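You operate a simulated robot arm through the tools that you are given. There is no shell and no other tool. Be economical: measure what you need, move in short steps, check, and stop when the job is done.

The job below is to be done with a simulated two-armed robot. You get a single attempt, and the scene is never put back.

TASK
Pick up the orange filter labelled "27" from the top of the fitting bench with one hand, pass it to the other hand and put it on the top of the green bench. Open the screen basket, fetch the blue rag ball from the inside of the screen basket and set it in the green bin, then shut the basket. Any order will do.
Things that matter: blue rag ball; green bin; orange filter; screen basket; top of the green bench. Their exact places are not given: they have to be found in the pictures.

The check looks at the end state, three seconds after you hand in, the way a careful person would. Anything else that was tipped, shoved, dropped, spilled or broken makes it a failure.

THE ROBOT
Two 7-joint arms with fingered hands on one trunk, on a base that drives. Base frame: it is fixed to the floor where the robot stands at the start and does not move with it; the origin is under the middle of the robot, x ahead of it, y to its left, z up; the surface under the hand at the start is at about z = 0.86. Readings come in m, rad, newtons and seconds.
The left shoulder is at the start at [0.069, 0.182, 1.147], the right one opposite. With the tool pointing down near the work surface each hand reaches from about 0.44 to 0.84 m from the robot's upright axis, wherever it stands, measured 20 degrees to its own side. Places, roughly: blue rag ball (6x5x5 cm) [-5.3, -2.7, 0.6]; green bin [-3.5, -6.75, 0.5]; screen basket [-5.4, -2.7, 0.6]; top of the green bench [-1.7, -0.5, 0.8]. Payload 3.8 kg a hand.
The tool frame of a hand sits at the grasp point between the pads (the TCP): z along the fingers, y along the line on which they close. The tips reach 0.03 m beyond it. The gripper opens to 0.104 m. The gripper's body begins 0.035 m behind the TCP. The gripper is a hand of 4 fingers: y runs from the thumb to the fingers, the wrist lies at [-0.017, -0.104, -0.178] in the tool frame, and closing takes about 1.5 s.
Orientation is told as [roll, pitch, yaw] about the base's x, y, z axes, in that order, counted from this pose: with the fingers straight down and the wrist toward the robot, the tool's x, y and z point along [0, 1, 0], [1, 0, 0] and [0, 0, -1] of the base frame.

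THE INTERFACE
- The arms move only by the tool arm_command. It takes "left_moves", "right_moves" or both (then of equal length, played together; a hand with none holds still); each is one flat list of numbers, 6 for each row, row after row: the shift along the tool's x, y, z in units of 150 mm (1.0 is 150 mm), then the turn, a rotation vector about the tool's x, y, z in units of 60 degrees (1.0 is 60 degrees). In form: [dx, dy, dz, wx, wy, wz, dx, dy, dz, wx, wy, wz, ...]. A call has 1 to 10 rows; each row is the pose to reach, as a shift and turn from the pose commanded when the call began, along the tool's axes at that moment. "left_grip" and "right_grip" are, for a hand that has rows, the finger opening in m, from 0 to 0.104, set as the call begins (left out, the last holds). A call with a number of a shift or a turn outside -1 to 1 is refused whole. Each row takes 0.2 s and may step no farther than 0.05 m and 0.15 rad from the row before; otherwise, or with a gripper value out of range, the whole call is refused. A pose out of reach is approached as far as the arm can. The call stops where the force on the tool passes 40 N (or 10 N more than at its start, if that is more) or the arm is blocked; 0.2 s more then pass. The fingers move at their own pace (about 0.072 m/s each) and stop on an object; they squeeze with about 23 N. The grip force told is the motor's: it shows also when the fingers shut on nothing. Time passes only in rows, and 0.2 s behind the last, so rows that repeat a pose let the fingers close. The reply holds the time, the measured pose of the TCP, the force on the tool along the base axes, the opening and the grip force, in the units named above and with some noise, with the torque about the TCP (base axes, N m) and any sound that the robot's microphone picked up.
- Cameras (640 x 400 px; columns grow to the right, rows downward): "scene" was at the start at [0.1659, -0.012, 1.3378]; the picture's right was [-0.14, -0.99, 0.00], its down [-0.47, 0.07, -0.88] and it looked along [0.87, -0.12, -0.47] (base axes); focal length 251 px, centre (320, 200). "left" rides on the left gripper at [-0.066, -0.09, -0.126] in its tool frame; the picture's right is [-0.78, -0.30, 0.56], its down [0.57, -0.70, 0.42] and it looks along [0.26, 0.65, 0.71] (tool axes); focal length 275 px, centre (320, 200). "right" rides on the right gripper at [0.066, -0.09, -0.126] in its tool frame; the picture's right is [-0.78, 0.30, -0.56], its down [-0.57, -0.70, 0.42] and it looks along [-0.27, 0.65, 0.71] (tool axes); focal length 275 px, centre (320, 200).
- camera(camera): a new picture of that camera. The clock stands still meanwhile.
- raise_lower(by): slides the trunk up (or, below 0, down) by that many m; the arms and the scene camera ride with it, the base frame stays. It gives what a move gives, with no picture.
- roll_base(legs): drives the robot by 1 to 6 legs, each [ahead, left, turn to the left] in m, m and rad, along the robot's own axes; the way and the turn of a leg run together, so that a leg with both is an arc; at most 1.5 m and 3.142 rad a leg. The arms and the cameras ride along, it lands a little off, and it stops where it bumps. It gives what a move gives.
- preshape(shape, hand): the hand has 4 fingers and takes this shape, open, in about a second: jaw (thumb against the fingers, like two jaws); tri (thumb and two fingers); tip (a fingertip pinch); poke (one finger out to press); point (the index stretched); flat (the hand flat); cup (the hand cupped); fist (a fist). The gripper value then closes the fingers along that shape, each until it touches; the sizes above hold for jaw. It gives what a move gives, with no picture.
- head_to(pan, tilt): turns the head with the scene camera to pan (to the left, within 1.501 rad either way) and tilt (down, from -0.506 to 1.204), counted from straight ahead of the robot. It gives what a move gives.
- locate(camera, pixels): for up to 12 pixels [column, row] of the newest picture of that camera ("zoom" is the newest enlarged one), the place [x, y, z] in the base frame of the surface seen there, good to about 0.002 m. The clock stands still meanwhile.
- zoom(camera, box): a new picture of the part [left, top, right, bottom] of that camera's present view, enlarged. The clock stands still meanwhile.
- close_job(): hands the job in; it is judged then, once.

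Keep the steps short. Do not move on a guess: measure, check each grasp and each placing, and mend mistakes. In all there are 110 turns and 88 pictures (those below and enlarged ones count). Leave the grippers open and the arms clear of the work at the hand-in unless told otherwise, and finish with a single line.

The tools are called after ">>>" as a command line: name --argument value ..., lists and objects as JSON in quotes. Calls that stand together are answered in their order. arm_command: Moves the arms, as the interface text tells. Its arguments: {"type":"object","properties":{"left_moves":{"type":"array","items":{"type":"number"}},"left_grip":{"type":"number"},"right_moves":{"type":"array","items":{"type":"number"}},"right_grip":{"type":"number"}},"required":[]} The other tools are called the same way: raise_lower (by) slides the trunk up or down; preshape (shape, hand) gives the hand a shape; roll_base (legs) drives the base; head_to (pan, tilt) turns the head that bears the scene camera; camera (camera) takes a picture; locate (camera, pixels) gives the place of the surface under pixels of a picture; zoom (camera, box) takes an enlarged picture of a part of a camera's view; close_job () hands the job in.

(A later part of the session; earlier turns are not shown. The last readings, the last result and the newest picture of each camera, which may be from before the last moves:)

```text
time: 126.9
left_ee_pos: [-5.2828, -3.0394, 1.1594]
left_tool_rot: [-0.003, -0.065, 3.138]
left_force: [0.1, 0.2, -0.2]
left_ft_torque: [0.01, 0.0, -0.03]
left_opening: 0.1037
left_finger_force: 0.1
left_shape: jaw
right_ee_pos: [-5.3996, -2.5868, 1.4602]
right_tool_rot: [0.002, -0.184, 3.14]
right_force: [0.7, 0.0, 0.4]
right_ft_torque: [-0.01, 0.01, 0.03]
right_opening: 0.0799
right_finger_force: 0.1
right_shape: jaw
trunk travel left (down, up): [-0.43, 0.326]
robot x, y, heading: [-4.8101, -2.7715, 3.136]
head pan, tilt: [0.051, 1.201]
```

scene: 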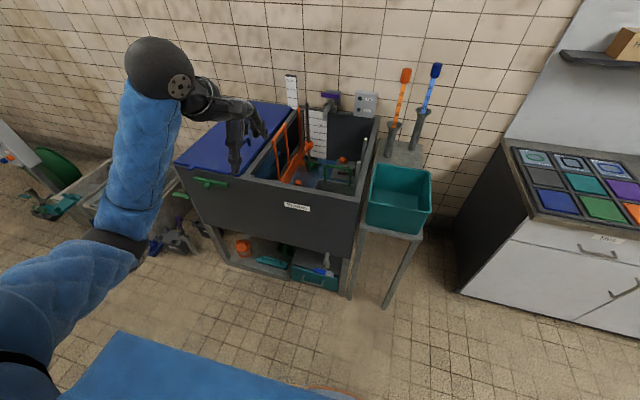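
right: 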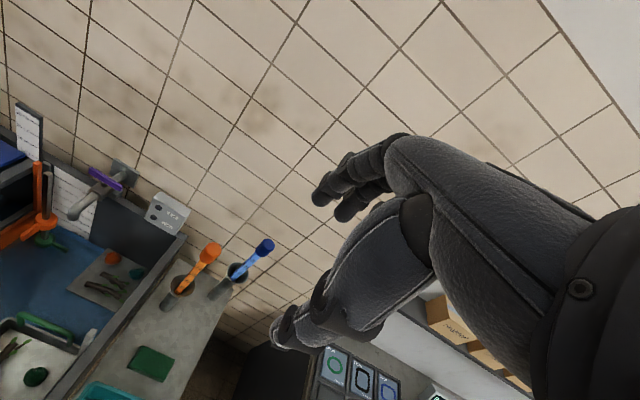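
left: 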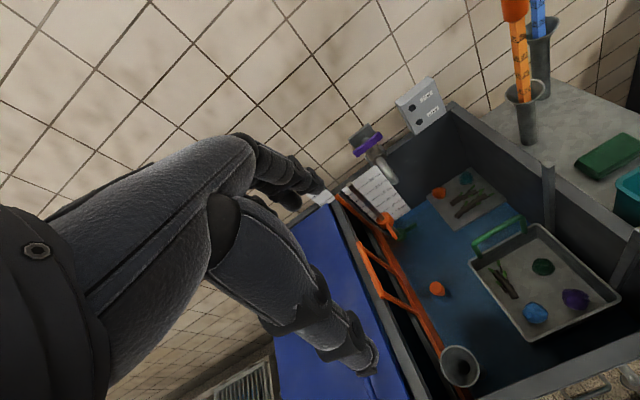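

The right hand goes above the hoop: 0.073 left, 0.118 ahead, then down in stages to z≈0.95.

>>> arm_command --right_moves '[0.16, 0.05, 0.25, 0, 0, 0, 0.32, 0.1, 0.5, 0, 0, 0, 0.487, 0.147, 0.75, 0, 0, 0, 0.487, 0.147, 1.0, 0, 0, 0]'

>>> arm_command --right_moves '[0, 0, 0.25, 0, 0, 0, 0, 0, 0.5, 0, 0, 0, 0, 0, 0.75, 0, 0, 0, 0, 0, 1.0, 0, 0, 0]'

>>> arm_command --right_moves '[0, 0, 0.25, 0, 0, 0, 0, 0, 0.5, 0, 0, 0, 0, 0, 0.75, 0, 0, 0, 0, 0, 0.95, 0, 0, 0, 0, 0, 0.95, 0, 0, 0]'

>>> camera --camera "scene"

```text
time: 127.9
left_ee_pos: [-5.2831, -3.0383, 1.1611]
left_tool_rot: [0.0, -0.064, 3.137]
left_force: [0.4, 0.1, 0.6]
left_ft_torque: [0.01, 0.0, 0.01]
left_opening: 0.1037
left_finger_force: 0.1
left_shape: jaw
right_ee_pos: [-5.45, -2.6603, 1.3177]
right_tool_rot: [0.003, -0.184, 3.14]
right_force: [-0.2, 0.4, 0.2]
right_ft_torque: [0.0, -0.02, 0.02]
right_opening: 0.0799
right_finger_force: 0.1
right_shape: jaw
trunk travel left (down, up): [-0.43, 0.326]
robot x, y, heading: [-4.8073, -2.7727, 3.136]
head pan, tilt: [0.051, 1.201]
```

```text
time: 128.9
left_ee_pos: [-5.2835, -3.0401, 1.1601]
left_tool_rot: [0.0, -0.063, 3.137]
left_force: [-0.7, -0.7, 0.6]
left_ft_torque: [0.0, 0.01, 0.02]
left_opening: 0.1037
left_finger_force: 0.0
left_shape: jaw
right_ee_pos: [-5.4779, -2.6599, 1.1685]
right_tool_rot: [0.001, -0.185, 3.142]
right_force: [-0.1, -0.3, 0.2]
right_ft_torque: [0.02, 0.0, 0.0]
right_opening: 0.0799
right_finger_force: 0.0
right_shape: jaw
trunk travel left (down, up): [-0.43, 0.326]
robot x, y, heading: [-4.8088, -2.772, 3.137]
head pan, tilt: [0.051, 1.201]
```

```text
time: 130.1
left_ee_pos: [-5.2845, -3.0405, 1.1611]
left_tool_rot: [0.0, -0.064, 3.136]
left_force: [0.7, 0.1, -0.3]
left_ft_torque: [-0.02, 0.05, 0.02]
left_opening: 0.1039
left_finger_force: 0.1
left_shape: jaw
right_ee_pos: [-5.5049, -2.6597, 1.0272]
right_tool_rot: [0.003, -0.185, 3.139]
right_force: [0.4, 0.2, 0.1]
right_ft_torque: [0.0, -0.03, -0.02]
right_opening: 0.0801
right_finger_force: 0.1
right_shape: jaw
trunk travel left (down, up): [-0.43, 0.326]
robot x, y, heading: [-4.8098, -2.7698, 3.14]
head pan, tilt: [0.051, 1.201]
```

```text
32 pictures are left
```

scene: 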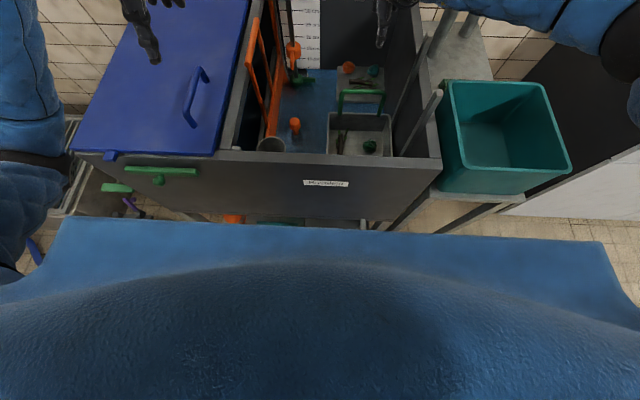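

The right hand is above the hoop. I'll lower 0.13 and check with the right camera.

>>> arm_command --right_moves '[0, -0.05, 0.22, 0, 0, 0, 0, -0.1, 0.44, 0, 0, 0, 0, -0.15, 0.66, 0, 0, 0, 0, -0.2, 0.87, 0, 0, 0, 0, -0.2, 0.87, 0, 0, 0]' --right_grip 0.09

>>> camera --camera "right"

```text
time: 131.3
left_ee_pos: [-5.2839, -3.0386, 1.1608]
left_tool_rot: [0.001, -0.065, 3.138]
left_force: [0.0, 0.2, -0.3]
left_ft_torque: [0.0, 0.01, 0.01]
left_opening: 0.1038
left_finger_force: 0.1
left_shape: jaw
right_ee_pos: [-5.4948, -2.6592, 0.8958]
right_tool_rot: [0.001, -0.188, 3.139]
right_force: [-0.5, -0.3, -0.1]
right_ft_torque: [-0.02, 0.01, 0.01]
right_opening: 0.0897
right_finger_force: 0.0
right_shape: jaw
trunk travel left (down, up): [-0.43, 0.326]
robot x, y, heading: [-4.8091, -2.7641, 3.138]
head pan, tilt: [0.051, 1.201]
```

```text
31 pictures are left
```

right: 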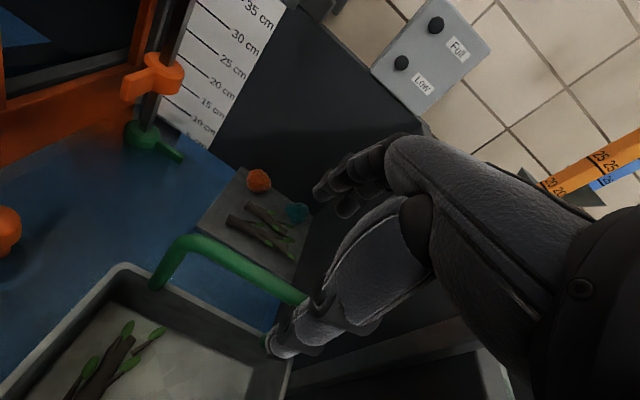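

The bar (200–300, 240–300) runs between thumb and fingers. I'll go down 0.1 more so the bar sits at the TCP, and then close.

>>> arm_command --right_moves '[0, 0.01, 0.2, 0, 0, 0, 0, 0.02, 0.4, 0, 0, 0, 0, 0.02, 0.6, 0, 0, 0, 0, 0.02, 0.7, 0, 0, 0, 0, 0.02, 0.7, 0, 0, 0]'

>>> camera --camera "right"

```text
time: 132.5
left_ee_pos: [-5.2833, -3.0398, 1.161]
left_tool_rot: [0.001, -0.066, 3.14]
left_force: [0.5, 0.2, 0.2]
left_ft_torque: [0.03, 0.04, -0.01]
left_opening: 0.1037
left_finger_force: 0.0
left_shape: jaw
right_ee_pos: [-5.5058, -2.6544, 0.8075]
right_tool_rot: [0.0, -0.185, 3.142]
right_force: [0.6, -0.7, 0.4]
right_ft_torque: [0.01, 0.02, 0.04]
right_opening: 0.0899
right_finger_force: 0.1
right_shape: jaw
right hand out of reach, approached as far as the arm can: row 3, 4, 5
trunk travel left (down, up): [-0.43, 0.326]
robot x, y, heading: [-4.8122, -2.7689, 3.141]
head pan, tilt: [0.051, 1.201]
```

```text
30 pictures are left
```

right: 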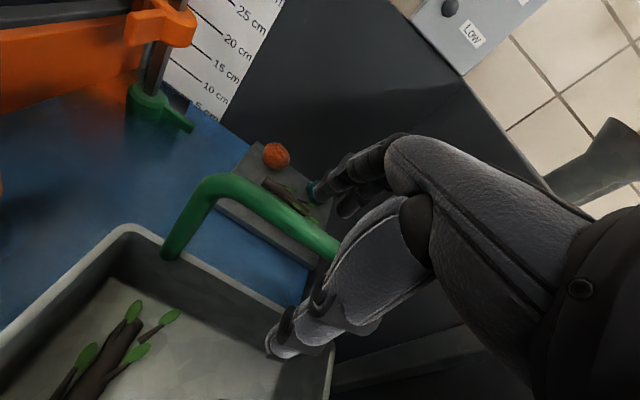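

It is 1.2 cm short at the reach limit. I'll lower the trunk 0.012 and close the right hand.

>>> raise_lower --by -0.012

>>> arm_command --right_moves '[0, 0, 0, 0, 0, 0, 0, 0, 0, 0, 0, 0, 0, 0, 0, 0, 0, 0, 0, 0, 0, 0, 0, 0, 0, 0, 0, 0, 0, 0, 0, 0, 0, 0, 0, 0, 0, 0, 0, 0, 0, 0, 0, 0, 0, 0, 0, 0]' --right_grip 0.0

>>> camera --camera "right"

```text
time: 133.1
left_ee_pos: [-5.2837, -3.0395, 1.1485]
left_tool_rot: [-0.001, -0.064, 3.138]
left_force: [0.3, 1.0, -0.2]
left_ft_torque: [-0.01, 0.03, -0.01]
left_opening: 0.1036
left_finger_force: 0.2
left_shape: jaw
right_ee_pos: [-5.5075, -2.6557, 0.7957]
right_tool_rot: [0.002, -0.185, 3.14]
right_force: [0.4, -0.2, 0.3]
right_ft_torque: [-0.02, 0.0, 0.04]
right_opening: 0.0898
right_finger_force: 0.0
right_shape: jaw
trunk travel left (down, up): [-0.418, 0.338]
robot x, y, heading: [-4.8084, -2.7691, 3.139]
head pan, tilt: [0.051, 1.201]
```

```text
time: 134.9
left_ee_pos: [-5.2833, -3.0392, 1.1486]
left_tool_rot: [0.0, -0.064, 3.137]
left_force: [-0.1, 0.2, 1.1]
left_ft_torque: [-0.01, -0.01, -0.02]
left_opening: 0.1035
left_finger_force: 0.0
left_shape: jaw
right_ee_pos: [-5.5069, -2.6545, 0.7955]
right_tool_rot: [0.002, -0.182, 3.141]
right_force: [1.4, 0.9, -4.6]
right_ft_torque: [-0.04, -0.05, 0.07]
right_opening: 0.0055
right_finger_force: 23.4
right_shape: jaw
trunk travel left (down, up): [-0.418, 0.338]
robot x, y, heading: [-4.8109, -2.7709, 3.143]
head pan, tilt: [0.051, 1.201]
```

```text
29 pictures are left
```

right: 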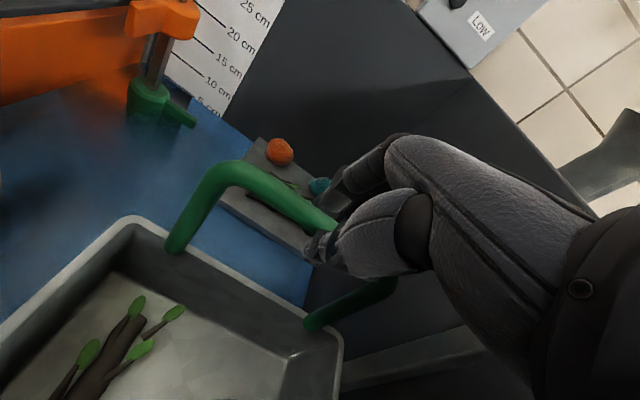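

The hoop is held (0.0055, 23 N). I'll raise by the trunk, 0.06 first.

>>> raise_lower --by 0.06

>>> zoom --camera "scene" --box '[220, 30, 460, 200]'

```text
time: 135.9
left_ee_pos: [-5.2813, -3.0395, 1.208]
left_tool_rot: [-0.001, -0.065, 3.138]
left_force: [0.1, 0.6, 0.2]
left_ft_torque: [0.01, -0.02, -0.01]
left_opening: 0.1035
left_finger_force: 0.0
left_shape: jaw
right_ee_pos: [-5.5068, -2.6553, 0.8688]
right_tool_rot: [0.001, -0.207, 3.142]
right_force: [8.7, 2.4, 2.1]
right_ft_torque: [0.0, -0.02, 0.05]
right_opening: 0.0051
right_finger_force: 22.4
right_shape: jaw
trunk travel left (down, up): [-0.478, 0.278]
robot x, y, heading: [-4.8074, -2.7684, 3.14]
head pan, tilt: [0.051, 1.201]
```

```text
2.35 times, centred on (340, 115) of scene
```

zoom: 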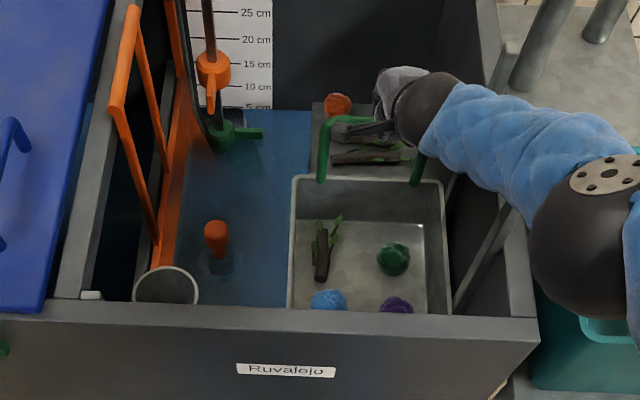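

The basket rises on its guides with its contents. I'll raise 0.17 more.

>>> raise_lower --by 0.09

>>> raise_lower --by 0.08

>>> zoom --camera "scene" --box '[220, 30, 460, 200]'

>>> locate --camera "zoom" --pixels '[[330, 290], [330, 280], [330, 300], [325, 240], [395, 270], [395, 295], [360, 270], [295, 280], [290, 200], [330, 310], [350, 120]]'

```text
time: 137.1
left_ee_pos: [-5.2808, -3.0399, 1.299]
left_tool_rot: [-0.002, -0.064, 3.137]
left_force: [0.0, -0.2, 0.5]
left_ft_torque: [0.03, 0.0, -0.02]
left_opening: 0.1035
left_finger_force: 0.0
left_shape: jaw
right_ee_pos: [-5.5091, -2.6552, 0.972]
right_tool_rot: [0.003, -0.224, 3.141]
right_force: [10.4, -0.2, 0.0]
right_ft_torque: [-0.03, -0.08, 0.11]
right_opening: 0.0053
right_finger_force: 22.7
right_shape: jaw
trunk travel left (down, up): [-0.568, 0.188]
robot x, y, heading: [-4.81, -2.771, 3.147]
head pan, tilt: [0.051, 1.201]
```

```text
time: 138.3
left_ee_pos: [-5.2825, -3.0403, 1.3791]
left_tool_rot: [-0.001, -0.064, 3.14]
left_force: [0.0, -0.1, -0.2]
left_ft_torque: [-0.01, 0.03, -0.04]
left_opening: 0.1036
left_finger_force: 0.0
left_shape: jaw
right_ee_pos: [-5.5078, -2.654, 1.0536]
right_tool_rot: [0.003, -0.229, 3.139]
right_force: [4.0, -3.6, 0.6]
right_ft_torque: [-0.08, -0.02, 0.16]
right_opening: 0.0051
right_finger_force: 22.9
right_shape: jaw
trunk travel left (down, up): [-0.648, 0.108]
robot x, y, heading: [-4.8099, -2.7701, 3.141]
head pan, tilt: [0.051, 1.201]
```

```text
2.35 times, centred on (340, 115) of scene
```

zoom: 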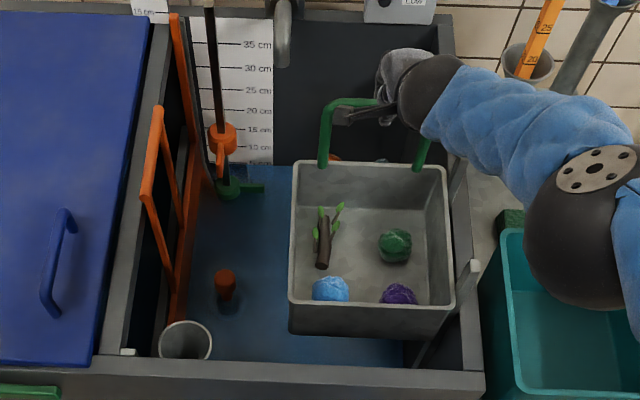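

```text
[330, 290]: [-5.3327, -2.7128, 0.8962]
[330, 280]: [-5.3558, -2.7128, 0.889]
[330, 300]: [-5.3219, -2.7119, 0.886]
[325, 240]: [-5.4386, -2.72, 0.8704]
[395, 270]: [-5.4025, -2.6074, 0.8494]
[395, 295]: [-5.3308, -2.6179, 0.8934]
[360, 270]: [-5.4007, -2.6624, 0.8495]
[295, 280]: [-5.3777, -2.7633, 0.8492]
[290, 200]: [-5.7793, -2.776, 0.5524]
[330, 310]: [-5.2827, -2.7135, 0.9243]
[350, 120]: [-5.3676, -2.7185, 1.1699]
```

The basket is open by 0.26 (floor z .849) and the blue ball is at (-5.343,-2.713), top z≈.897. The right hand's camera sits just above the ball, in the way, so I'd rather release the basket if it stays up by itself. I'll test that safely near the bottom: lower 0.2 and release there.

>>> raise_lower --by -0.18

>>> arm_command --right_moves '[0, 0, 0, 0, 0, 0, 0, 0, 0, 0, 0, 0, 0, 0, 0, 0, 0, 0]' --right_grip 0.04

>>> zoom --camera "scene" --box '[220, 30, 460, 200]'

>>> locate --camera "zoom" --pixels '[[330, 120], [300, 270], [355, 275], [322, 180], [293, 220], [440, 200]]'

```text
time: 140.3
left_ee_pos: [-5.2834, -3.0411, 1.1995]
left_tool_rot: [-0.003, -0.064, 3.138]
left_force: [0.1, 0.7, 1.1]
left_ft_torque: [0.01, 0.0, -0.02]
left_opening: 0.1038
left_finger_force: 0.0
left_shape: jaw
right_ee_pos: [-5.5074, -2.6539, 0.8557]
right_tool_rot: [0.003, -0.203, 3.14]
right_force: [1.9, -4.2, -1.6]
right_ft_torque: [-0.08, 0.0, 0.16]
right_opening: 0.0052
right_finger_force: 22.8
right_shape: jaw
trunk travel left (down, up): [-0.468, 0.288]
robot x, y, heading: [-4.8082, -2.7705, 3.141]
head pan, tilt: [0.051, 1.201]
```

```text
time: 141.1
left_ee_pos: [-5.2841, -3.0399, 1.1995]
left_tool_rot: [0.0, -0.063, 3.139]
left_force: [0.6, 0.6, -0.3]
left_ft_torque: [-0.02, 0.0, -0.02]
left_opening: 0.1036
left_finger_force: 0.2
left_shape: jaw
right_ee_pos: [-5.5072, -2.6523, 0.8578]
right_tool_rot: [0.001, -0.204, 3.137]
right_force: [-0.1, 0.5, 0.9]
right_ft_torque: [-0.02, -0.02, -0.01]
right_opening: 0.04
right_finger_force: 0.1
right_shape: jaw
trunk travel left (down, up): [-0.468, 0.288]
robot x, y, heading: [-4.8112, -2.7696, 3.143]
head pan, tilt: [0.051, 1.201]
```

```text
2.35 times, centred on (340, 115) of scene
```

zoom: 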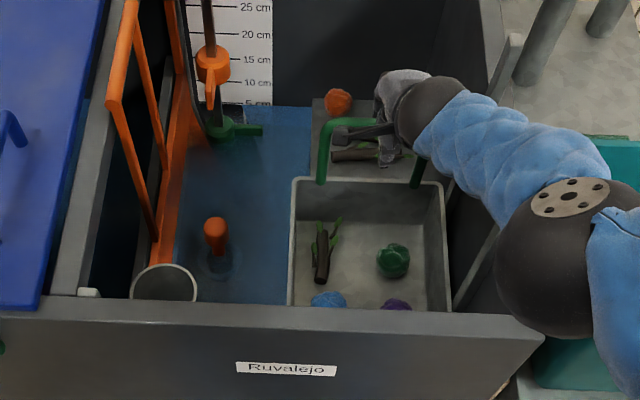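

```text
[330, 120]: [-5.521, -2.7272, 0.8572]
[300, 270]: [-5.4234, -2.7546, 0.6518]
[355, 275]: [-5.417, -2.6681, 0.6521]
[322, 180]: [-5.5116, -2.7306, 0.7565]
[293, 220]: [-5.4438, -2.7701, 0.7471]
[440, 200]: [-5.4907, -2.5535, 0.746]
```

The basket stays where released (floor .652, against .587 shut). I'll regrip, raise 0.18 again, and release there.

>>> arm_command --right_moves '[0, 0, 0, 0, 0, 0, 0, 0, 0, 0, 0, 0, 0, 0, 0, 0, 0, 0, 0, 0, 0, 0, 0, 0, 0, 0, 0, 0, 0, 0]' --right_grip 0.0

>>> raise_lower --by 0.1

>>> raise_lower --by 0.09

>>> arm_command --right_moves '[0, 0, 0, 0, 0, 0, 0, 0, 0, 0, 0, 0, 0, 0, 0, 0, 0, 0, 0, 0, 0, 0, 0, 0]' --right_grip 0.09

```text
time: 142.3
left_ee_pos: [-5.2836, -3.0391, 1.1977]
left_tool_rot: [-0.001, -0.062, 3.137]
left_force: [-0.2, 0.4, -0.7]
left_ft_torque: [0.0, 0.01, 0.0]
left_opening: 0.1039
left_finger_force: 0.1
left_shape: jaw
right_ee_pos: [-5.508, -2.6522, 0.8551]
right_tool_rot: [0.003, -0.202, 3.138]
right_force: [-1.8, 1.5, -4.6]
right_ft_torque: [0.0, 0.0, 0.04]
right_opening: 0.0043
right_finger_force: 23.4
right_shape: jaw
trunk travel left (down, up): [-0.468, 0.288]
robot x, y, heading: [-4.8087, -2.7688, 3.142]
head pan, tilt: [0.051, 1.201]
```

```text
time: 143.6
left_ee_pos: [-5.2816, -3.0399, 1.297]
left_tool_rot: [0.001, -0.066, 3.138]
left_force: [0.6, 0.8, 0.3]
left_ft_torque: [0.0, 0.02, 0.01]
left_opening: 0.1038
left_finger_force: 0.0
left_shape: jaw
right_ee_pos: [-5.5084, -2.6528, 0.9702]
right_tool_rot: [0.002, -0.223, 3.14]
right_force: [2.8, 0.7, 0.4]
right_ft_torque: [0.02, 0.03, 0.05]
right_opening: 0.0036
right_finger_force: 22.9
right_shape: jaw
trunk travel left (down, up): [-0.568, 0.188]
robot x, y, heading: [-4.8096, -2.7727, 3.141]
head pan, tilt: [0.051, 1.201]
```

```text
time: 144.9
left_ee_pos: [-5.2833, -3.0407, 1.3892]
left_tool_rot: [-0.001, -0.065, 3.139]
left_force: [0.1, 1.3, -0.5]
left_ft_torque: [-0.01, 0.04, -0.01]
left_opening: 0.1037
left_finger_force: 0.1
left_shape: jaw
right_ee_pos: [-5.507, -2.6531, 1.0624]
right_tool_rot: [0.001, -0.228, 3.139]
right_force: [-1.8, -0.7, 0.5]
right_ft_torque: [-0.04, 0.02, 0.1]
right_opening: 0.004
right_finger_force: 23.3
right_shape: jaw
trunk travel left (down, up): [-0.658, 0.098]
robot x, y, heading: [-4.8082, -2.7725, 3.142]
head pan, tilt: [0.051, 1.201]
```

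```text
time: 145.9
left_ee_pos: [-5.2835, -3.0393, 1.3887]
left_tool_rot: [-0.001, -0.065, 3.139]
left_force: [0.0, 1.0, 0.5]
left_ft_torque: [-0.03, 0.03, 0.02]
left_opening: 0.1035
left_finger_force: 0.1
left_shape: jaw
right_ee_pos: [-5.5065, -2.6527, 1.0611]
right_tool_rot: [0.002, -0.225, 3.138]
right_force: [-0.5, 0.6, -0.7]
right_ft_torque: [0.0, 0.01, 0.02]
right_opening: 0.0897
right_finger_force: 0.0
right_shape: jaw
trunk travel left (down, up): [-0.658, 0.098]
robot x, y, heading: [-4.8058, -2.7694, 3.142]
head pan, tilt: [0.051, 1.201]
```

Released. I'll withdraw the right hand upward along its axis, then to the right.

>>> arm_command --right_moves '[0, 0, -0.2, 0, 0, 0, 0, 0, -0.45, 0, 0, 0, 0, 0, -0.7, 0, 0, 0, 0, 0, -0.98, 0, 0, 0]'

>>> arm_command --right_moves '[-0.2, 0, -0.25, 0, 0, 0, -0.4, 0, -0.4, 0, 0, 0, -0.7, 0, -0.4, 0, 0, 0, -1.0, 0, -0.4, 0, 0, 0]'

>>> zoom --camera "scene" --box '[220, 30, 460, 200]'

>>> locate --camera "zoom" --pixels '[[330, 285], [330, 295], [315, 290], [346, 290], [330, 277], [325, 265], [380, 290], [395, 290], [360, 290], [295, 290], [330, 306], [330, 314]]'

```text
time: 146.9
left_ee_pos: [-5.2842, -3.0387, 1.3883]
left_tool_rot: [0.0, -0.065, 3.14]
left_force: [0.1, -0.2, 0.9]
left_ft_torque: [0.0, -0.01, -0.02]
left_opening: 0.1038
left_finger_force: 0.1
left_shape: jaw
right_ee_pos: [-5.4752, -2.6533, 1.2067]
right_tool_rot: [0.001, -0.226, 3.138]
right_force: [0.1, 1.0, -0.1]
right_ft_torque: [-0.01, 0.02, -0.01]
right_opening: 0.0901
right_finger_force: 0.0
right_shape: jaw
right hand out of reach, approached as far as the arm can: row 1
trunk travel left (down, up): [-0.658, 0.098]
robot x, y, heading: [-4.8081, -2.7698, 3.142]
head pan, tilt: [0.051, 1.201]
```

```text
time: 147.9
left_ee_pos: [-5.2816, -3.0386, 1.3895]
left_tool_rot: [0.002, -0.065, 3.137]
left_force: [1.0, 0.1, 0.0]
left_ft_torque: [0.0, 0.04, 0.03]
left_opening: 0.1037
left_finger_force: 0.0
left_shape: jaw
right_ee_pos: [-5.458, -2.5012, 1.2649]
right_tool_rot: [0.002, -0.225, 3.141]
right_force: [0.7, -0.1, -0.3]
right_ft_torque: [-0.01, 0.01, 0.03]
right_opening: 0.0902
right_finger_force: 0.0
right_shape: jaw
trunk travel left (down, up): [-0.658, 0.098]
robot x, y, heading: [-4.8083, -2.7676, 3.141]
head pan, tilt: [0.051, 1.201]
```

```text
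2.35 times, centred on (340, 115) of scene
```

zoom: 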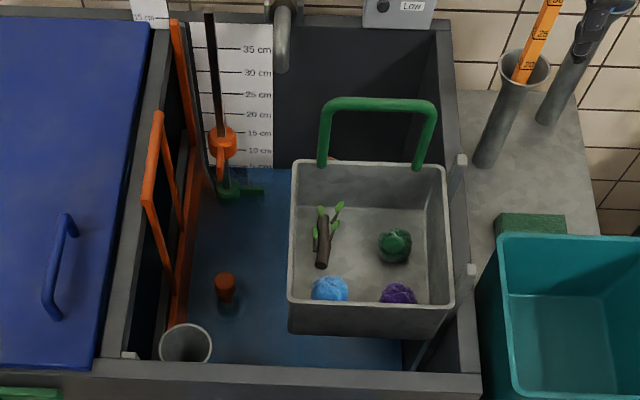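

```text
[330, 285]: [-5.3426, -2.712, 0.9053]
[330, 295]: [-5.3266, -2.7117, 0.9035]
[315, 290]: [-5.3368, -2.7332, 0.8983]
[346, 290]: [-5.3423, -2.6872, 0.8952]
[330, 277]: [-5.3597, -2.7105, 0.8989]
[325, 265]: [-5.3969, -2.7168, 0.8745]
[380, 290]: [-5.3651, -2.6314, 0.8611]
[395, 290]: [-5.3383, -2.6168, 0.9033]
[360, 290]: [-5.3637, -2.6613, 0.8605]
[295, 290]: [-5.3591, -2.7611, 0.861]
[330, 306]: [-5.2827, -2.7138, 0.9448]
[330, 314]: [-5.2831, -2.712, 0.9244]
```

The basket holds by itself (floor .8605). The ball centre is at about (-5.341,-2.711,.883). I'll have the left hand turn 45° clockwise, so its thumb enters the front-left corner and its fingers the free space at back right. Meanwhile the right hand goes up, then I'll lower the trunk 0.15.

>>> arm_command --left_moves '[-0.16, 0, 0, 0, 0, 0.125, -0.33, 0, 0, 0, 0, 0.25, -0.5, 0, 0, 0, 0, 0.375, -0.66, 0, 0, 0, 0, 0.5, -0.83, 0, 0, 0, 0, 0.625, -1.0, 0, 0, 0, 0, 0.75]' --right_moves '[-0.15, 0, -0.15, 0, 0, 0, -0.3, 0, -0.3, 0, 0, 0, -0.45, 0, -0.45, 0, 0, 0, -0.5, 0, -0.6, 0, 0, 0, -0.5, 0, -0.75, 0, 0, 0, -0.5, 0, -0.9, 0, 0, 0]' --left_grip 0.075

>>> raise_lower --by -0.15

```text
time: 149.3
left_ee_pos: [-5.284, -2.8894, 1.3877]
left_tool_rot: [0.046, -0.045, 2.35]
left_force: [0.6, 0.1, 0.0]
left_ft_torque: [-0.01, -0.02, -0.01]
left_opening: 0.0751
left_finger_force: 0.1
left_shape: jaw
right_ee_pos: [-5.4297, -2.4278, 1.3963]
right_tool_rot: [0.003, -0.223, 3.137]
right_force: [-0.6, -0.6, 1.4]
right_ft_torque: [-0.02, -0.03, -0.02]
right_opening: 0.09
right_finger_force: 0.0
right_shape: jaw
trunk travel left (down, up): [-0.658, 0.098]
robot x, y, heading: [-4.8066, -2.7704, 3.142]
head pan, tilt: [0.051, 1.201]
```

```text
time: 151.0
left_ee_pos: [-5.2828, -2.889, 1.2384]
left_tool_rot: [0.046, -0.044, 2.35]
left_force: [0.2, -0.6, 0.5]
left_ft_torque: [0.0, 0.0, 0.01]
left_opening: 0.0754
left_finger_force: 0.1
left_shape: jaw
right_ee_pos: [-5.4299, -2.4264, 1.2451]
right_tool_rot: [0.002, -0.225, 3.138]
right_force: [0.2, 0.1, -0.7]
right_ft_torque: [-0.02, 0.0, 0.04]
right_opening: 0.0901
right_finger_force: 0.0
right_shape: jaw
trunk travel left (down, up): [-0.508, 0.248]
robot x, y, heading: [-4.8126, -2.7694, 3.138]
head pan, tilt: [0.051, 1.201]
```

I'll move over the ball at height, then down.

>>> arm_command --left_moves '[-0.15, 0.25, 0, 0, 0, 0, -0.3, 0.5, 0, 0, 0, 0, -0.47, 0.75, 0, 0, 0, 0, -0.629, 0.98, 0, 0, 0, 0, -0.629, 0.98, 0.2, 0, 0, 0]'

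>>> arm_command --left_moves '[0, 0.069, 0.25, 0, 0, 0, 0, 0.069, 0.5, 0, 0, 0, 0, 0.069, 0.7, 0, 0, 0, 0, 0.069, 0.7, 0, 0, 0]'

>>> camera --camera "left"

```text
time: 152.2
left_ee_pos: [-5.3232, -2.7195, 1.2102]
left_tool_rot: [0.046, -0.046, 2.353]
left_force: [-0.3, -0.5, 0.5]
left_ft_torque: [0.03, 0.0, 0.01]
left_opening: 0.0752
left_finger_force: 0.1
left_shape: jaw
right_ee_pos: [-5.4307, -2.4294, 1.2446]
right_tool_rot: [0.0, -0.225, 3.139]
right_force: [0.0, -0.3, 0.3]
right_ft_torque: [0.01, 0.04, 0.01]
right_opening: 0.0898
right_finger_force: 0.0
right_shape: jaw
trunk travel left (down, up): [-0.508, 0.248]
robot x, y, heading: [-4.809, -2.7684, 3.143]
head pan, tilt: [0.051, 1.201]
```

```text
time: 153.2
left_ee_pos: [-5.3352, -2.7107, 1.1065]
left_tool_rot: [0.046, -0.044, 2.352]
left_force: [-0.3, 0.2, -0.7]
left_ft_torque: [-0.03, 0.01, -0.01]
left_opening: 0.0753
left_finger_force: 0.0
left_shape: jaw
right_ee_pos: [-5.4301, -2.4291, 1.2451]
right_tool_rot: [0.002, -0.226, 3.138]
right_force: [0.8, 0.7, -0.8]
right_ft_torque: [-0.04, -0.02, -0.01]
right_opening: 0.0899
right_finger_force: 0.1
right_shape: jaw
trunk travel left (down, up): [-0.508, 0.248]
robot x, y, heading: [-4.809, -2.7712, 3.14]
head pan, tilt: [0.051, 1.201]
```

```text
24 pictures are left
```

left: 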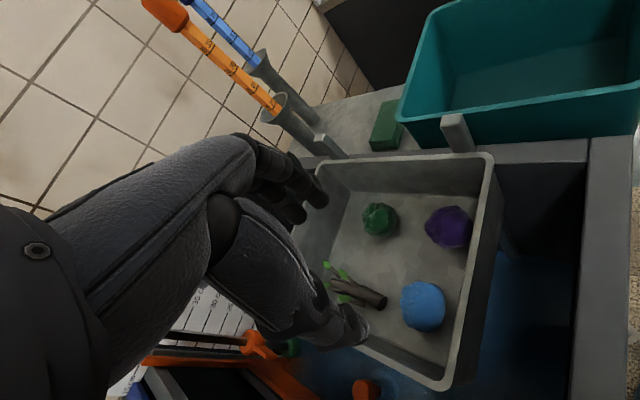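

I'll measure thumb and finger tips against the ball in this view.

>>> locate --camera "left" --pixels '[[352, 330], [345, 345], [320, 200], [298, 212], [425, 303], [405, 310], [440, 310], [360, 290]]'

```text
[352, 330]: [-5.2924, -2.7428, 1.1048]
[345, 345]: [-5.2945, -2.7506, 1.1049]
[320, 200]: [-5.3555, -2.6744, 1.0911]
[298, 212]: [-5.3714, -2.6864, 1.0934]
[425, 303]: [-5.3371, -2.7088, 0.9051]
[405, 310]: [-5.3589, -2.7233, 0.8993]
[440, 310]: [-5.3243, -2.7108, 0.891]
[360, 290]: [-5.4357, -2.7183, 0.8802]
```

The grip midpoint will land on the ball after the slanted descent. The thumb is about 1.5 cm from the basket wall and the fingers are clear of the stick. I'll descend 0.13 first.

>>> arm_command --left_moves '[0, 0, 0.22, 0, 0, 0, 0, 0, 0.44, 0, 0, 0, 0, 0, 0.66, 0, 0, 0, 0, 0, 0.87, 0, 0, 0, 0, 0, 0.87, 0, 0, 0]'

>>> camera --camera "left"

```text
time: 154.4
left_ee_pos: [-5.3423, -2.7129, 0.9757]
left_tool_rot: [0.046, -0.044, 2.355]
left_force: [0.0, 0.3, -0.7]
left_ft_torque: [0.02, 0.0, -0.01]
left_opening: 0.0754
left_finger_force: 0.1
left_shape: jaw
right_ee_pos: [-5.43, -2.4272, 1.2441]
right_tool_rot: [0.001, -0.225, 3.138]
right_force: [-0.4, -0.1, 0.0]
right_ft_torque: [0.02, -0.02, 0.02]
right_opening: 0.09
right_finger_force: 0.1
right_shape: jaw
trunk travel left (down, up): [-0.508, 0.248]
robot x, y, heading: [-4.8088, -2.773, 3.14]
head pan, tilt: [0.051, 1.201]
```

```text
23 pictures are left
```

left: 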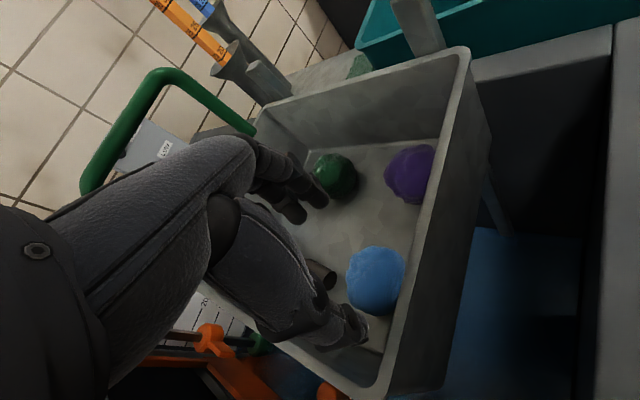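

Aligned: the ball is between thumb and fingers. I'll descend the last 0.08 in small rows.

>>> arm_command --left_moves '[0, 0, 0.09, 0, 0, 0, 0, 0, 0.18, 0, 0, 0, 0, 0, 0.27, 0, 0, 0, 0, 0, 0.36, 0, 0, 0]'

>>> arm_command --left_moves '[0, 0, 0.06, 0, 0, 0, 0, 0, 0.12, 0, 0, 0, 0, 0, 0.165, 0, 0, 0, 0, 0, 0.165, 0, 0, 0]'

>>> camera --camera "left"

```text
time: 155.4
left_ee_pos: [-5.3473, -2.7116, 0.9221]
left_tool_rot: [0.045, -0.045, 2.353]
left_force: [0.7, -0.5, 0.0]
left_ft_torque: [0.01, 0.01, -0.04]
left_opening: 0.0751
left_finger_force: 0.2
left_shape: jaw
right_ee_pos: [-5.4307, -2.4269, 1.2435]
right_tool_rot: [0.002, -0.226, 3.138]
right_force: [-0.1, 0.4, -0.6]
right_ft_torque: [0.0, -0.03, 0.0]
right_opening: 0.0897
right_finger_force: 0.0
right_shape: jaw
trunk travel left (down, up): [-0.508, 0.248]
robot x, y, heading: [-4.8121, -2.7689, 3.141]
head pan, tilt: [0.051, 1.201]
```

```text
time: 156.4
left_ee_pos: [-5.3497, -2.7111, 0.8969]
left_tool_rot: [0.045, -0.045, 2.353]
left_force: [-0.3, -0.7, -0.7]
left_ft_torque: [-0.02, 0.0, 0.02]
left_opening: 0.0754
left_finger_force: 0.0
left_shape: jaw
right_ee_pos: [-5.4307, -2.4271, 1.2444]
right_tool_rot: [0.002, -0.225, 3.138]
right_force: [0.4, -0.2, 0.4]
right_ft_torque: [0.0, 0.01, -0.01]
right_opening: 0.0898
right_finger_force: 0.1
right_shape: jaw
trunk travel left (down, up): [-0.508, 0.248]
robot x, y, heading: [-4.8105, -2.7693, 3.13]
head pan, tilt: [0.051, 1.201]
```

```text
22 pictures are left
```

left: 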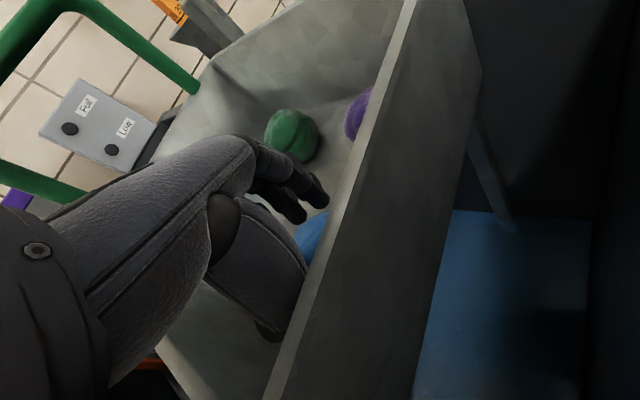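

No contact force; the ball is between the fingers. I'll close the left hand.

>>> arm_command --left_moves '[0, 0, 0, 0, 0, 0, 0, 0, 0, 0, 0, 0, 0, 0, 0, 0, 0, 0, 0, 0, 0, 0, 0, 0, 0, 0, 0, 0, 0, 0, 0, 0, 0, 0, 0, 0, 0, 0, 0, 0, 0, 0]' --left_grip 0.0

```text
time: 158.0
left_ee_pos: [-5.3499, -2.711, 0.8969]
left_tool_rot: [0.045, -0.045, 2.353]
left_force: [-0.1, 0.2, -0.7]
left_ft_torque: [-0.02, 0.03, 0.01]
left_opening: 0.0424
left_finger_force: 23.0
left_shape: jaw
right_ee_pos: [-5.4308, -2.4274, 1.2441]
right_tool_rot: [0.003, -0.226, 3.138]
right_force: [-0.5, 0.6, 0.3]
right_ft_torque: [0.01, 0.02, 0.02]
right_opening: 0.0899
right_finger_force: 0.0
right_shape: jaw
trunk travel left (down, up): [-0.508, 0.248]
robot x, y, heading: [-4.8101, -2.7662, 3.14]
head pan, tilt: [0.051, 1.201]
```

Gripped at 0.042. I'll lift along the tool axis 0.147 in two stages and check.

>>> arm_command --left_moves '[0, 0, -0.1, 0, 0, 0, 0, 0, -0.25, 0, 0, 0, 0, 0, -0.4, 0, 0, 0, 0, 0, -0.6, 0, 0, 0, 0, 0, -0.8, 0, 0, 0, 0, 0, -0.98, 0, 0, 0]'

>>> arm_command --left_moves '[0, 0, -0.25, 0, 0, 0, 0, 0, -0.5, 0, 0, 0, 0, 0, -0.75, 0, 0, 0, 0, 0, -0.98, 0, 0, 0]'

>>> camera --camera "left"

```text
time: 159.4
left_ee_pos: [-5.3393, -2.7115, 1.0445]
left_tool_rot: [0.044, -0.045, 2.353]
left_force: [-0.1, -0.5, -0.8]
left_ft_torque: [-0.02, -0.01, -0.02]
left_opening: 0.0421
left_finger_force: 22.7
left_shape: jaw
right_ee_pos: [-5.4301, -2.4267, 1.2447]
right_tool_rot: [0.001, -0.227, 3.137]
right_force: [-0.5, 0.4, -0.5]
right_ft_torque: [-0.02, -0.01, 0.0]
right_opening: 0.0901
right_finger_force: 0.2
right_shape: jaw
trunk travel left (down, up): [-0.508, 0.248]
robot x, y, heading: [-4.8079, -2.7714, 3.14]
head pan, tilt: [0.051, 1.201]
```

```text
time: 160.4
left_ee_pos: [-5.3297, -2.7122, 1.1929]
left_tool_rot: [0.044, -0.045, 2.354]
left_force: [-0.2, -0.2, -0.3]
left_ft_torque: [-0.01, -0.01, -0.01]
left_opening: 0.0423
left_finger_force: 22.4
left_shape: jaw
right_ee_pos: [-5.4307, -2.4275, 1.2453]
right_tool_rot: [0.002, -0.225, 3.139]
right_force: [0.0, 0.1, -0.1]
right_ft_torque: [0.0, 0.0, 0.01]
right_opening: 0.0899
right_finger_force: 0.0
right_shape: jaw
trunk travel left (down, up): [-0.508, 0.248]
robot x, y, heading: [-4.8099, -2.7728, 3.138]
head pan, tilt: [0.051, 1.201]
```

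```text
21 pictures are left
```

left: 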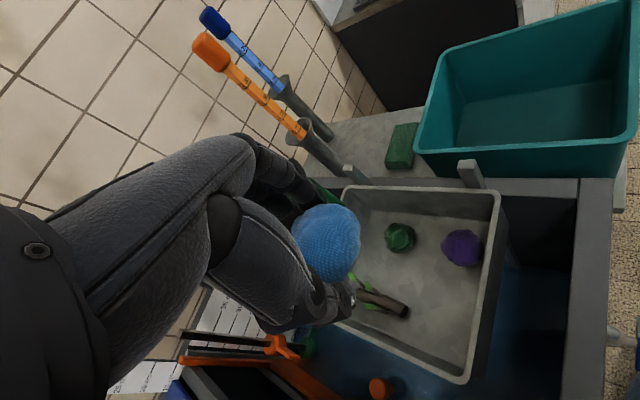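

The blue ball is held, and the basket's other contents are in place. I'll move the left hand away to the left while the right hand returns over the hoop.

>>> arm_command --left_moves '[0.12, -0.2, 0, 0, 0, 0, 0.28, -0.4, 0, 0, 0, 0, 0.42, -0.6, 0, 0, 0, 0, 0.56, -0.8, 0, 0, 0, 0, 0.7, -0.98, 0, 0, 0, 0]' --right_moves '[0.1, 0.0, 0, 0, 0, 0, 0.25, 0.05, 0, 0, 0, 0, 0.5, 0.1, 0, 0, 0, 0, 0.75, 0.15, 0, 0, 0, 0, 0.98, 0.22, 0, 0, 0, 0]'

>>> arm_command --left_moves '[0, -0.2, 0, 0, 0, 0, 0, -0.4, 0, 0, 0, 0, 0, -0.6, 0, 0, 0, 0, 0, -0.6, 0, 0, 0, 0]' --right_moves '[0.26, 0, 0, 0, 0, 0, 0.525, 0, 0, 0, 0, 0, 0.525, 0, 0.3, 0, 0, 0, 0.525, 0, 0.5, 0, 0, 0]'

>>> camera --camera "right"

```text
time: 161.6
left_ee_pos: [-5.3031, -2.894, 1.1875]
left_tool_rot: [0.044, -0.047, 2.349]
left_force: [0.5, -0.2, -0.7]
left_ft_torque: [-0.02, 0.03, -0.03]
left_opening: 0.0421
left_finger_force: 22.3
left_shape: jaw
right_ee_pos: [-5.4625, -2.5765, 1.2509]
right_tool_rot: [0.002, -0.222, 3.137]
right_force: [-0.1, 0.2, 0.5]
right_ft_torque: [0.03, 0.0, -0.02]
right_opening: 0.0898
right_finger_force: 0.1
right_shape: jaw
trunk travel left (down, up): [-0.508, 0.248]
robot x, y, heading: [-4.8109, -2.7708, 3.146]
head pan, tilt: [0.051, 1.201]
```

```text
time: 162.6
left_ee_pos: [-5.2394, -2.9544, 1.185]
left_tool_rot: [0.043, -0.044, 2.355]
left_force: [-0.8, -0.3, -0.9]
left_ft_torque: [-0.01, -0.02, -0.04]
left_opening: 0.0423
left_finger_force: 23.3
left_shape: jaw
right_ee_pos: [-5.48, -2.6551, 1.1778]
right_tool_rot: [0.001, -0.225, 3.138]
right_force: [-0.1, -0.5, 0.2]
right_ft_torque: [0.0, 0.01, 0.02]
right_opening: 0.0899
right_finger_force: 0.2
right_shape: jaw
trunk travel left (down, up): [-0.508, 0.248]
robot x, y, heading: [-4.8089, -2.7707, 3.142]
head pan, tilt: [0.051, 1.201]
```

```text
20 pictures are left
```

right: 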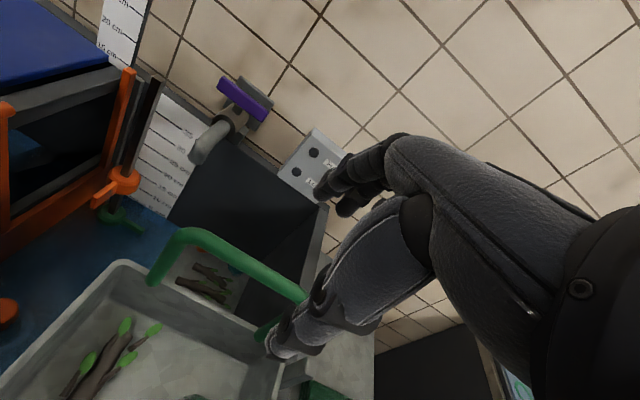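

Aligned with the hoop. I'll go down 0.12, then close.

>>> arm_command --right_moves '[0, 0, 0.2, 0, 0, 0, 0, 0, 0.4, 0, 0, 0, 0, 0, 0.6, 0, 0, 0, 0, 0, 0.8, 0, 0, 0, 0, 0, 0.8, 0, 0, 0]'

>>> arm_command --right_moves '[0, 0, 0, 0, 0, 0, 0, 0, 0, 0, 0, 0, 0, 0, 0, 0, 0, 0, 0, 0, 0, 0, 0, 0, 0, 0, 0, 0, 0, 0, 0, 0, 0, 0, 0, 0, 0, 0, 0, 0, 0, 0]' --right_grip 0.0

```text
time: 163.8
left_ee_pos: [-5.2396, -2.9552, 1.1856]
left_tool_rot: [0.047, -0.046, 2.354]
left_force: [0.1, 0.3, -0.5]
left_ft_torque: [0.01, 0.01, -0.01]
left_opening: 0.0421
left_finger_force: 22.8
left_shape: jaw
right_ee_pos: [-5.5078, -2.6527, 1.0629]
right_tool_rot: [0.0, -0.225, 3.139]
right_force: [1.0, -0.6, 0.1]
right_ft_torque: [0.02, 0.0, -0.01]
right_opening: 0.09
right_finger_force: 0.0
right_shape: jaw
trunk travel left (down, up): [-0.508, 0.248]
robot x, y, heading: [-4.8089, -2.7752, 3.141]
head pan, tilt: [0.051, 1.201]
```

```text
time: 165.4
left_ee_pos: [-5.2401, -2.9558, 1.1848]
left_tool_rot: [0.045, -0.046, 2.353]
left_force: [-0.4, 0.1, 0.2]
left_ft_torque: [0.0, 0.04, 0.05]
left_opening: 0.0422
left_finger_force: 22.2
left_shape: jaw
right_ee_pos: [-5.5078, -2.6533, 1.0624]
right_tool_rot: [0.001, -0.222, 3.137]
right_force: [-2.8, -0.1, -4.2]
right_ft_torque: [-0.01, 0.0, 0.07]
right_opening: 0.0023
right_finger_force: 22.3
right_shape: jaw
trunk travel left (down, up): [-0.508, 0.248]
robot x, y, heading: [-4.8097, -2.7737, 3.142]
head pan, tilt: [0.051, 1.201]
```

The hoop is gripped. The left hand rides down with the trunk, so I'll first lift it 0.147, then lower the trunk by 0.24 in stages.

>>> arm_command --left_moves '[0, 0, -0.25, 0, 0, 0, 0, 0, -0.5, 0, 0, 0, 0, 0, -0.75, 0, 0, 0, 0, 0, -0.98, 0, 0, 0]'

>>> raise_lower --by -0.12

>>> raise_lower --by -0.11

```text
time: 166.4
left_ee_pos: [-5.2302, -2.9558, 1.3304]
left_tool_rot: [0.044, -0.043, 2.354]
left_force: [0.2, -0.3, -0.4]
left_ft_torque: [-0.04, -0.02, 0.04]
left_opening: 0.0421
left_finger_force: 23.0
left_shape: jaw
right_ee_pos: [-5.509, -2.6514, 1.0631]
right_tool_rot: [0.002, -0.226, 3.138]
right_force: [-2.4, -0.1, -3.1]
right_ft_torque: [0.0, 0.0, 0.04]
right_opening: 0.0024
right_finger_force: 23.3
right_shape: jaw
trunk travel left (down, up): [-0.508, 0.248]
robot x, y, heading: [-4.8095, -2.771, 3.14]
head pan, tilt: [0.051, 1.201]
```

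```text
time: 167.9
left_ee_pos: [-5.2299, -2.9521, 1.2115]
left_tool_rot: [0.042, -0.046, 2.352]
left_force: [-0.8, -0.1, -0.2]
left_ft_torque: [0.01, 0.01, 0.06]
left_opening: 0.0423
left_finger_force: 23.7
left_shape: jaw
right_ee_pos: [-5.5076, -2.6528, 0.9395]
right_tool_rot: [-0.001, -0.224, 3.139]
right_force: [-8.7, 5.1, -4.2]
right_ft_torque: [-0.03, -0.03, 0.0]
right_opening: 0.0028
right_finger_force: 23.1
right_shape: jaw
trunk travel left (down, up): [-0.388, 0.368]
robot x, y, heading: [-4.811, -2.7716, 3.142]
head pan, tilt: [0.051, 1.201]
```

```text
time: 169.3
left_ee_pos: [-5.219, -2.9556, 1.1075]
left_tool_rot: [0.052, -0.054, 2.351]
left_force: [-0.4, 0.0, -1.2]
left_ft_torque: [-0.03, -0.02, -0.01]
left_opening: 0.0423
left_finger_force: 22.5
left_shape: jaw
right_ee_pos: [-5.5127, -2.6557, 0.8729]
right_tool_rot: [0.017, -0.282, 3.127]
right_force: [21.2, 15.4, -4.5]
right_ft_torque: [0.06, -0.13, -0.05]
right_opening: 0.0014
right_finger_force: 23.4
right_shape: jaw
trunk travel left (down, up): [-0.278, 0.478]
robot x, y, heading: [-4.8114, -2.7747, 3.145]
head pan, tilt: [0.051, 1.201]
```

The right hand meets resistance (21 N) with the TCP at .873. I'll look at what the arm is touching.

>>> head_to --pan -0.2 --tilt 1.0

>>> camera --camera "scene"

```text
time: 170.1
left_ee_pos: [-5.2177, -2.9558, 1.1064]
left_tool_rot: [0.052, -0.054, 2.353]
left_force: [-0.1, -0.6, 0.0]
left_ft_torque: [0.03, -0.01, 0.02]
left_opening: 0.042
left_finger_force: 22.9
left_shape: jaw
right_ee_pos: [-5.514, -2.6564, 0.8742]
right_tool_rot: [0.019, -0.282, 3.125]
right_force: [22.1, 15.1, -3.5]
right_ft_torque: [0.02, -0.13, 0.0]
right_opening: 0.0014
right_finger_force: 23.1
right_shape: jaw
trunk travel left (down, up): [-0.278, 0.478]
robot x, y, heading: [-4.8094, -2.7711, 3.138]
head pan, tilt: [-0.201, 1.0]
```

```text
19 pictures are left
```

scene: 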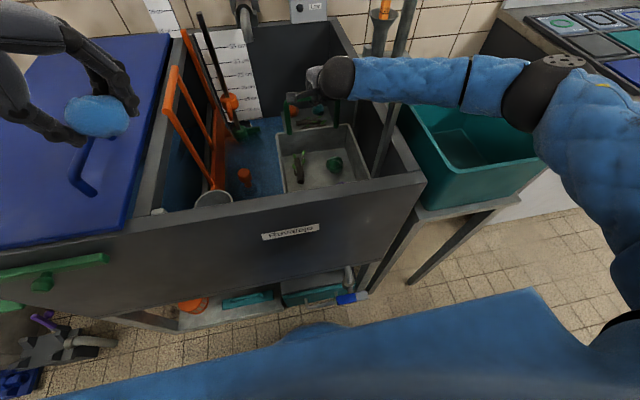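

The forearm now lies low over the guide post and wall: the trunk is lower than at the first grasp. I'll raise the trunk 0.14 to relieve it (the basket rides along), then lower with the arm itself.

>>> raise_lower --by 0.14

```text
time: 171.8
left_ee_pos: [-5.2294, -2.9538, 1.2411]
left_tool_rot: [0.045, -0.046, 2.352]
left_force: [-0.5, 0.2, -0.8]
left_ft_torque: [0.03, 0.01, -0.03]
left_opening: 0.0421
left_finger_force: 22.8
left_shape: jaw
right_ee_pos: [-5.5055, -2.6552, 0.9714]
right_tool_rot: [0.003, -0.227, 3.14]
right_force: [-7.5, -6.1, 1.1]
right_ft_torque: [0.01, -0.02, 0.2]
right_opening: 0.0029
right_finger_force: 22.7
right_shape: jaw
trunk travel left (down, up): [-0.418, 0.338]
robot x, y, heading: [-4.8107, -2.7732, 3.141]
head pan, tilt: [-0.201, 1.0]
```

The load is relieved. Now I'll push the hoop down with the arm: 0.14 straight down in 2 cm rows.

>>> arm_command --right_moves '[0, -0.03, 0.13, 0.005, 0, 0, 0, -0.06, 0.26, 0.01, 0, 0, 0, -0.09, 0.39, 0.015, 0, 0, 0, -0.12, 0.52, 0.02, 0, 0, 0, -0.15, 0.65, 0.025, 0, 0, 0, -0.18, 0.78, 0.03, 0, 0, 0, -0.21, 0.909, 0.035, 0, 0]'

```text
time: 173.4
left_ee_pos: [-5.2293, -2.9525, 1.2406]
left_tool_rot: [0.044, -0.045, 2.353]
left_force: [0.1, 0.2, -0.9]
left_ft_torque: [-0.01, -0.02, -0.01]
left_opening: 0.0423
left_finger_force: 22.6
left_shape: jaw
right_ee_pos: [-5.5066, -2.6526, 0.831]
right_tool_rot: [0.002, -0.186, 3.138]
right_force: [-7.0, 4.8, 2.2]
right_ft_torque: [-0.16, -0.11, -0.05]
right_opening: 0.0023
right_finger_force: 23.3
right_shape: jaw
trunk travel left (down, up): [-0.418, 0.338]
robot x, y, heading: [-4.8098, -2.7728, 3.142]
head pan, tilt: [-0.201, 1.0]
```

0.04 remains. I'll go 0.03 with the arm, then the rest with the trunk.

>>> arm_command --right_moves '[0, -0.018, 0.1, 0, 0, 0, 0, -0.036, 0.2, 0, 0, 0, 0, -0.036, 0.2, 0, 0, 0]'

>>> raise_lower --by -0.012

>>> zoom --camera "scene" --box '[220, 40, 420, 210]'

>>> locate --camera "zoom" --pixels '[[300, 330], [320, 345], [190, 240], [420, 260], [330, 300], [210, 270]]'

```text
time: 174.2
left_ee_pos: [-5.2294, -2.9528, 1.2422]
left_tool_rot: [0.044, -0.046, 2.353]
left_force: [0.3, -0.2, -1.2]
left_ft_torque: [-0.02, 0.0, 0.0]
left_opening: 0.0422
left_finger_force: 23.0
left_shape: jaw
right_ee_pos: [-5.5059, -2.6534, 0.8004]
right_tool_rot: [0.003, -0.187, 3.141]
right_force: [-7.5, 2.8, 1.3]
right_ft_torque: [-0.05, -0.15, 0.01]
right_opening: 0.0024
right_finger_force: 23.0
right_shape: jaw
trunk travel left (down, up): [-0.418, 0.338]
robot x, y, heading: [-4.8099, -2.7716, 3.141]
head pan, tilt: [-0.201, 1.0]
```

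```text
time: 174.8
left_ee_pos: [-5.2289, -2.9535, 1.2297]
left_tool_rot: [0.043, -0.046, 2.351]
left_force: [0.5, 0.0, -0.5]
left_ft_torque: [0.02, 0.04, -0.01]
left_opening: 0.042
left_finger_force: 23.0
left_shape: jaw
right_ee_pos: [-5.5061, -2.6531, 0.7865]
right_tool_rot: [0.003, -0.187, 3.139]
right_force: [-11.0, 1.5, -3.8]
right_ft_torque: [-0.09, -0.34, 0.06]
right_opening: 0.0025
right_finger_force: 23.0
right_shape: jaw
trunk travel left (down, up): [-0.406, 0.35]
robot x, y, heading: [-4.8075, -2.7706, 3.14]
head pan, tilt: [-0.201, 1.0]
```

```text
2.35 times, centred on (320, 125) of scene
```

zoom: 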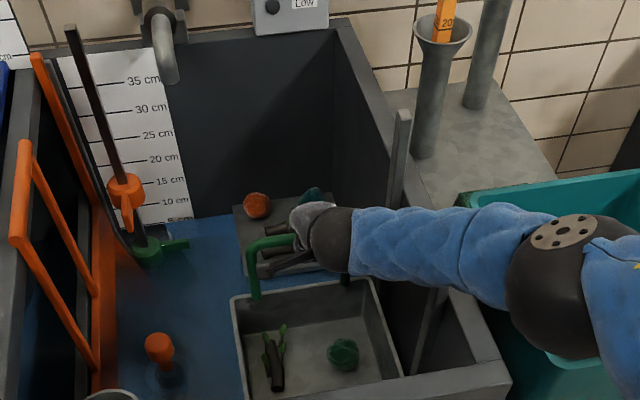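

```text
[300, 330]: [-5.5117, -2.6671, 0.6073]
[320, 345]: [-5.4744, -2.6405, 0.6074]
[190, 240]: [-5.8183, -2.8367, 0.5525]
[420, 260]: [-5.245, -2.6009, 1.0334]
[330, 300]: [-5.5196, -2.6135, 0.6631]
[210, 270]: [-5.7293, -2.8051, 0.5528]
```

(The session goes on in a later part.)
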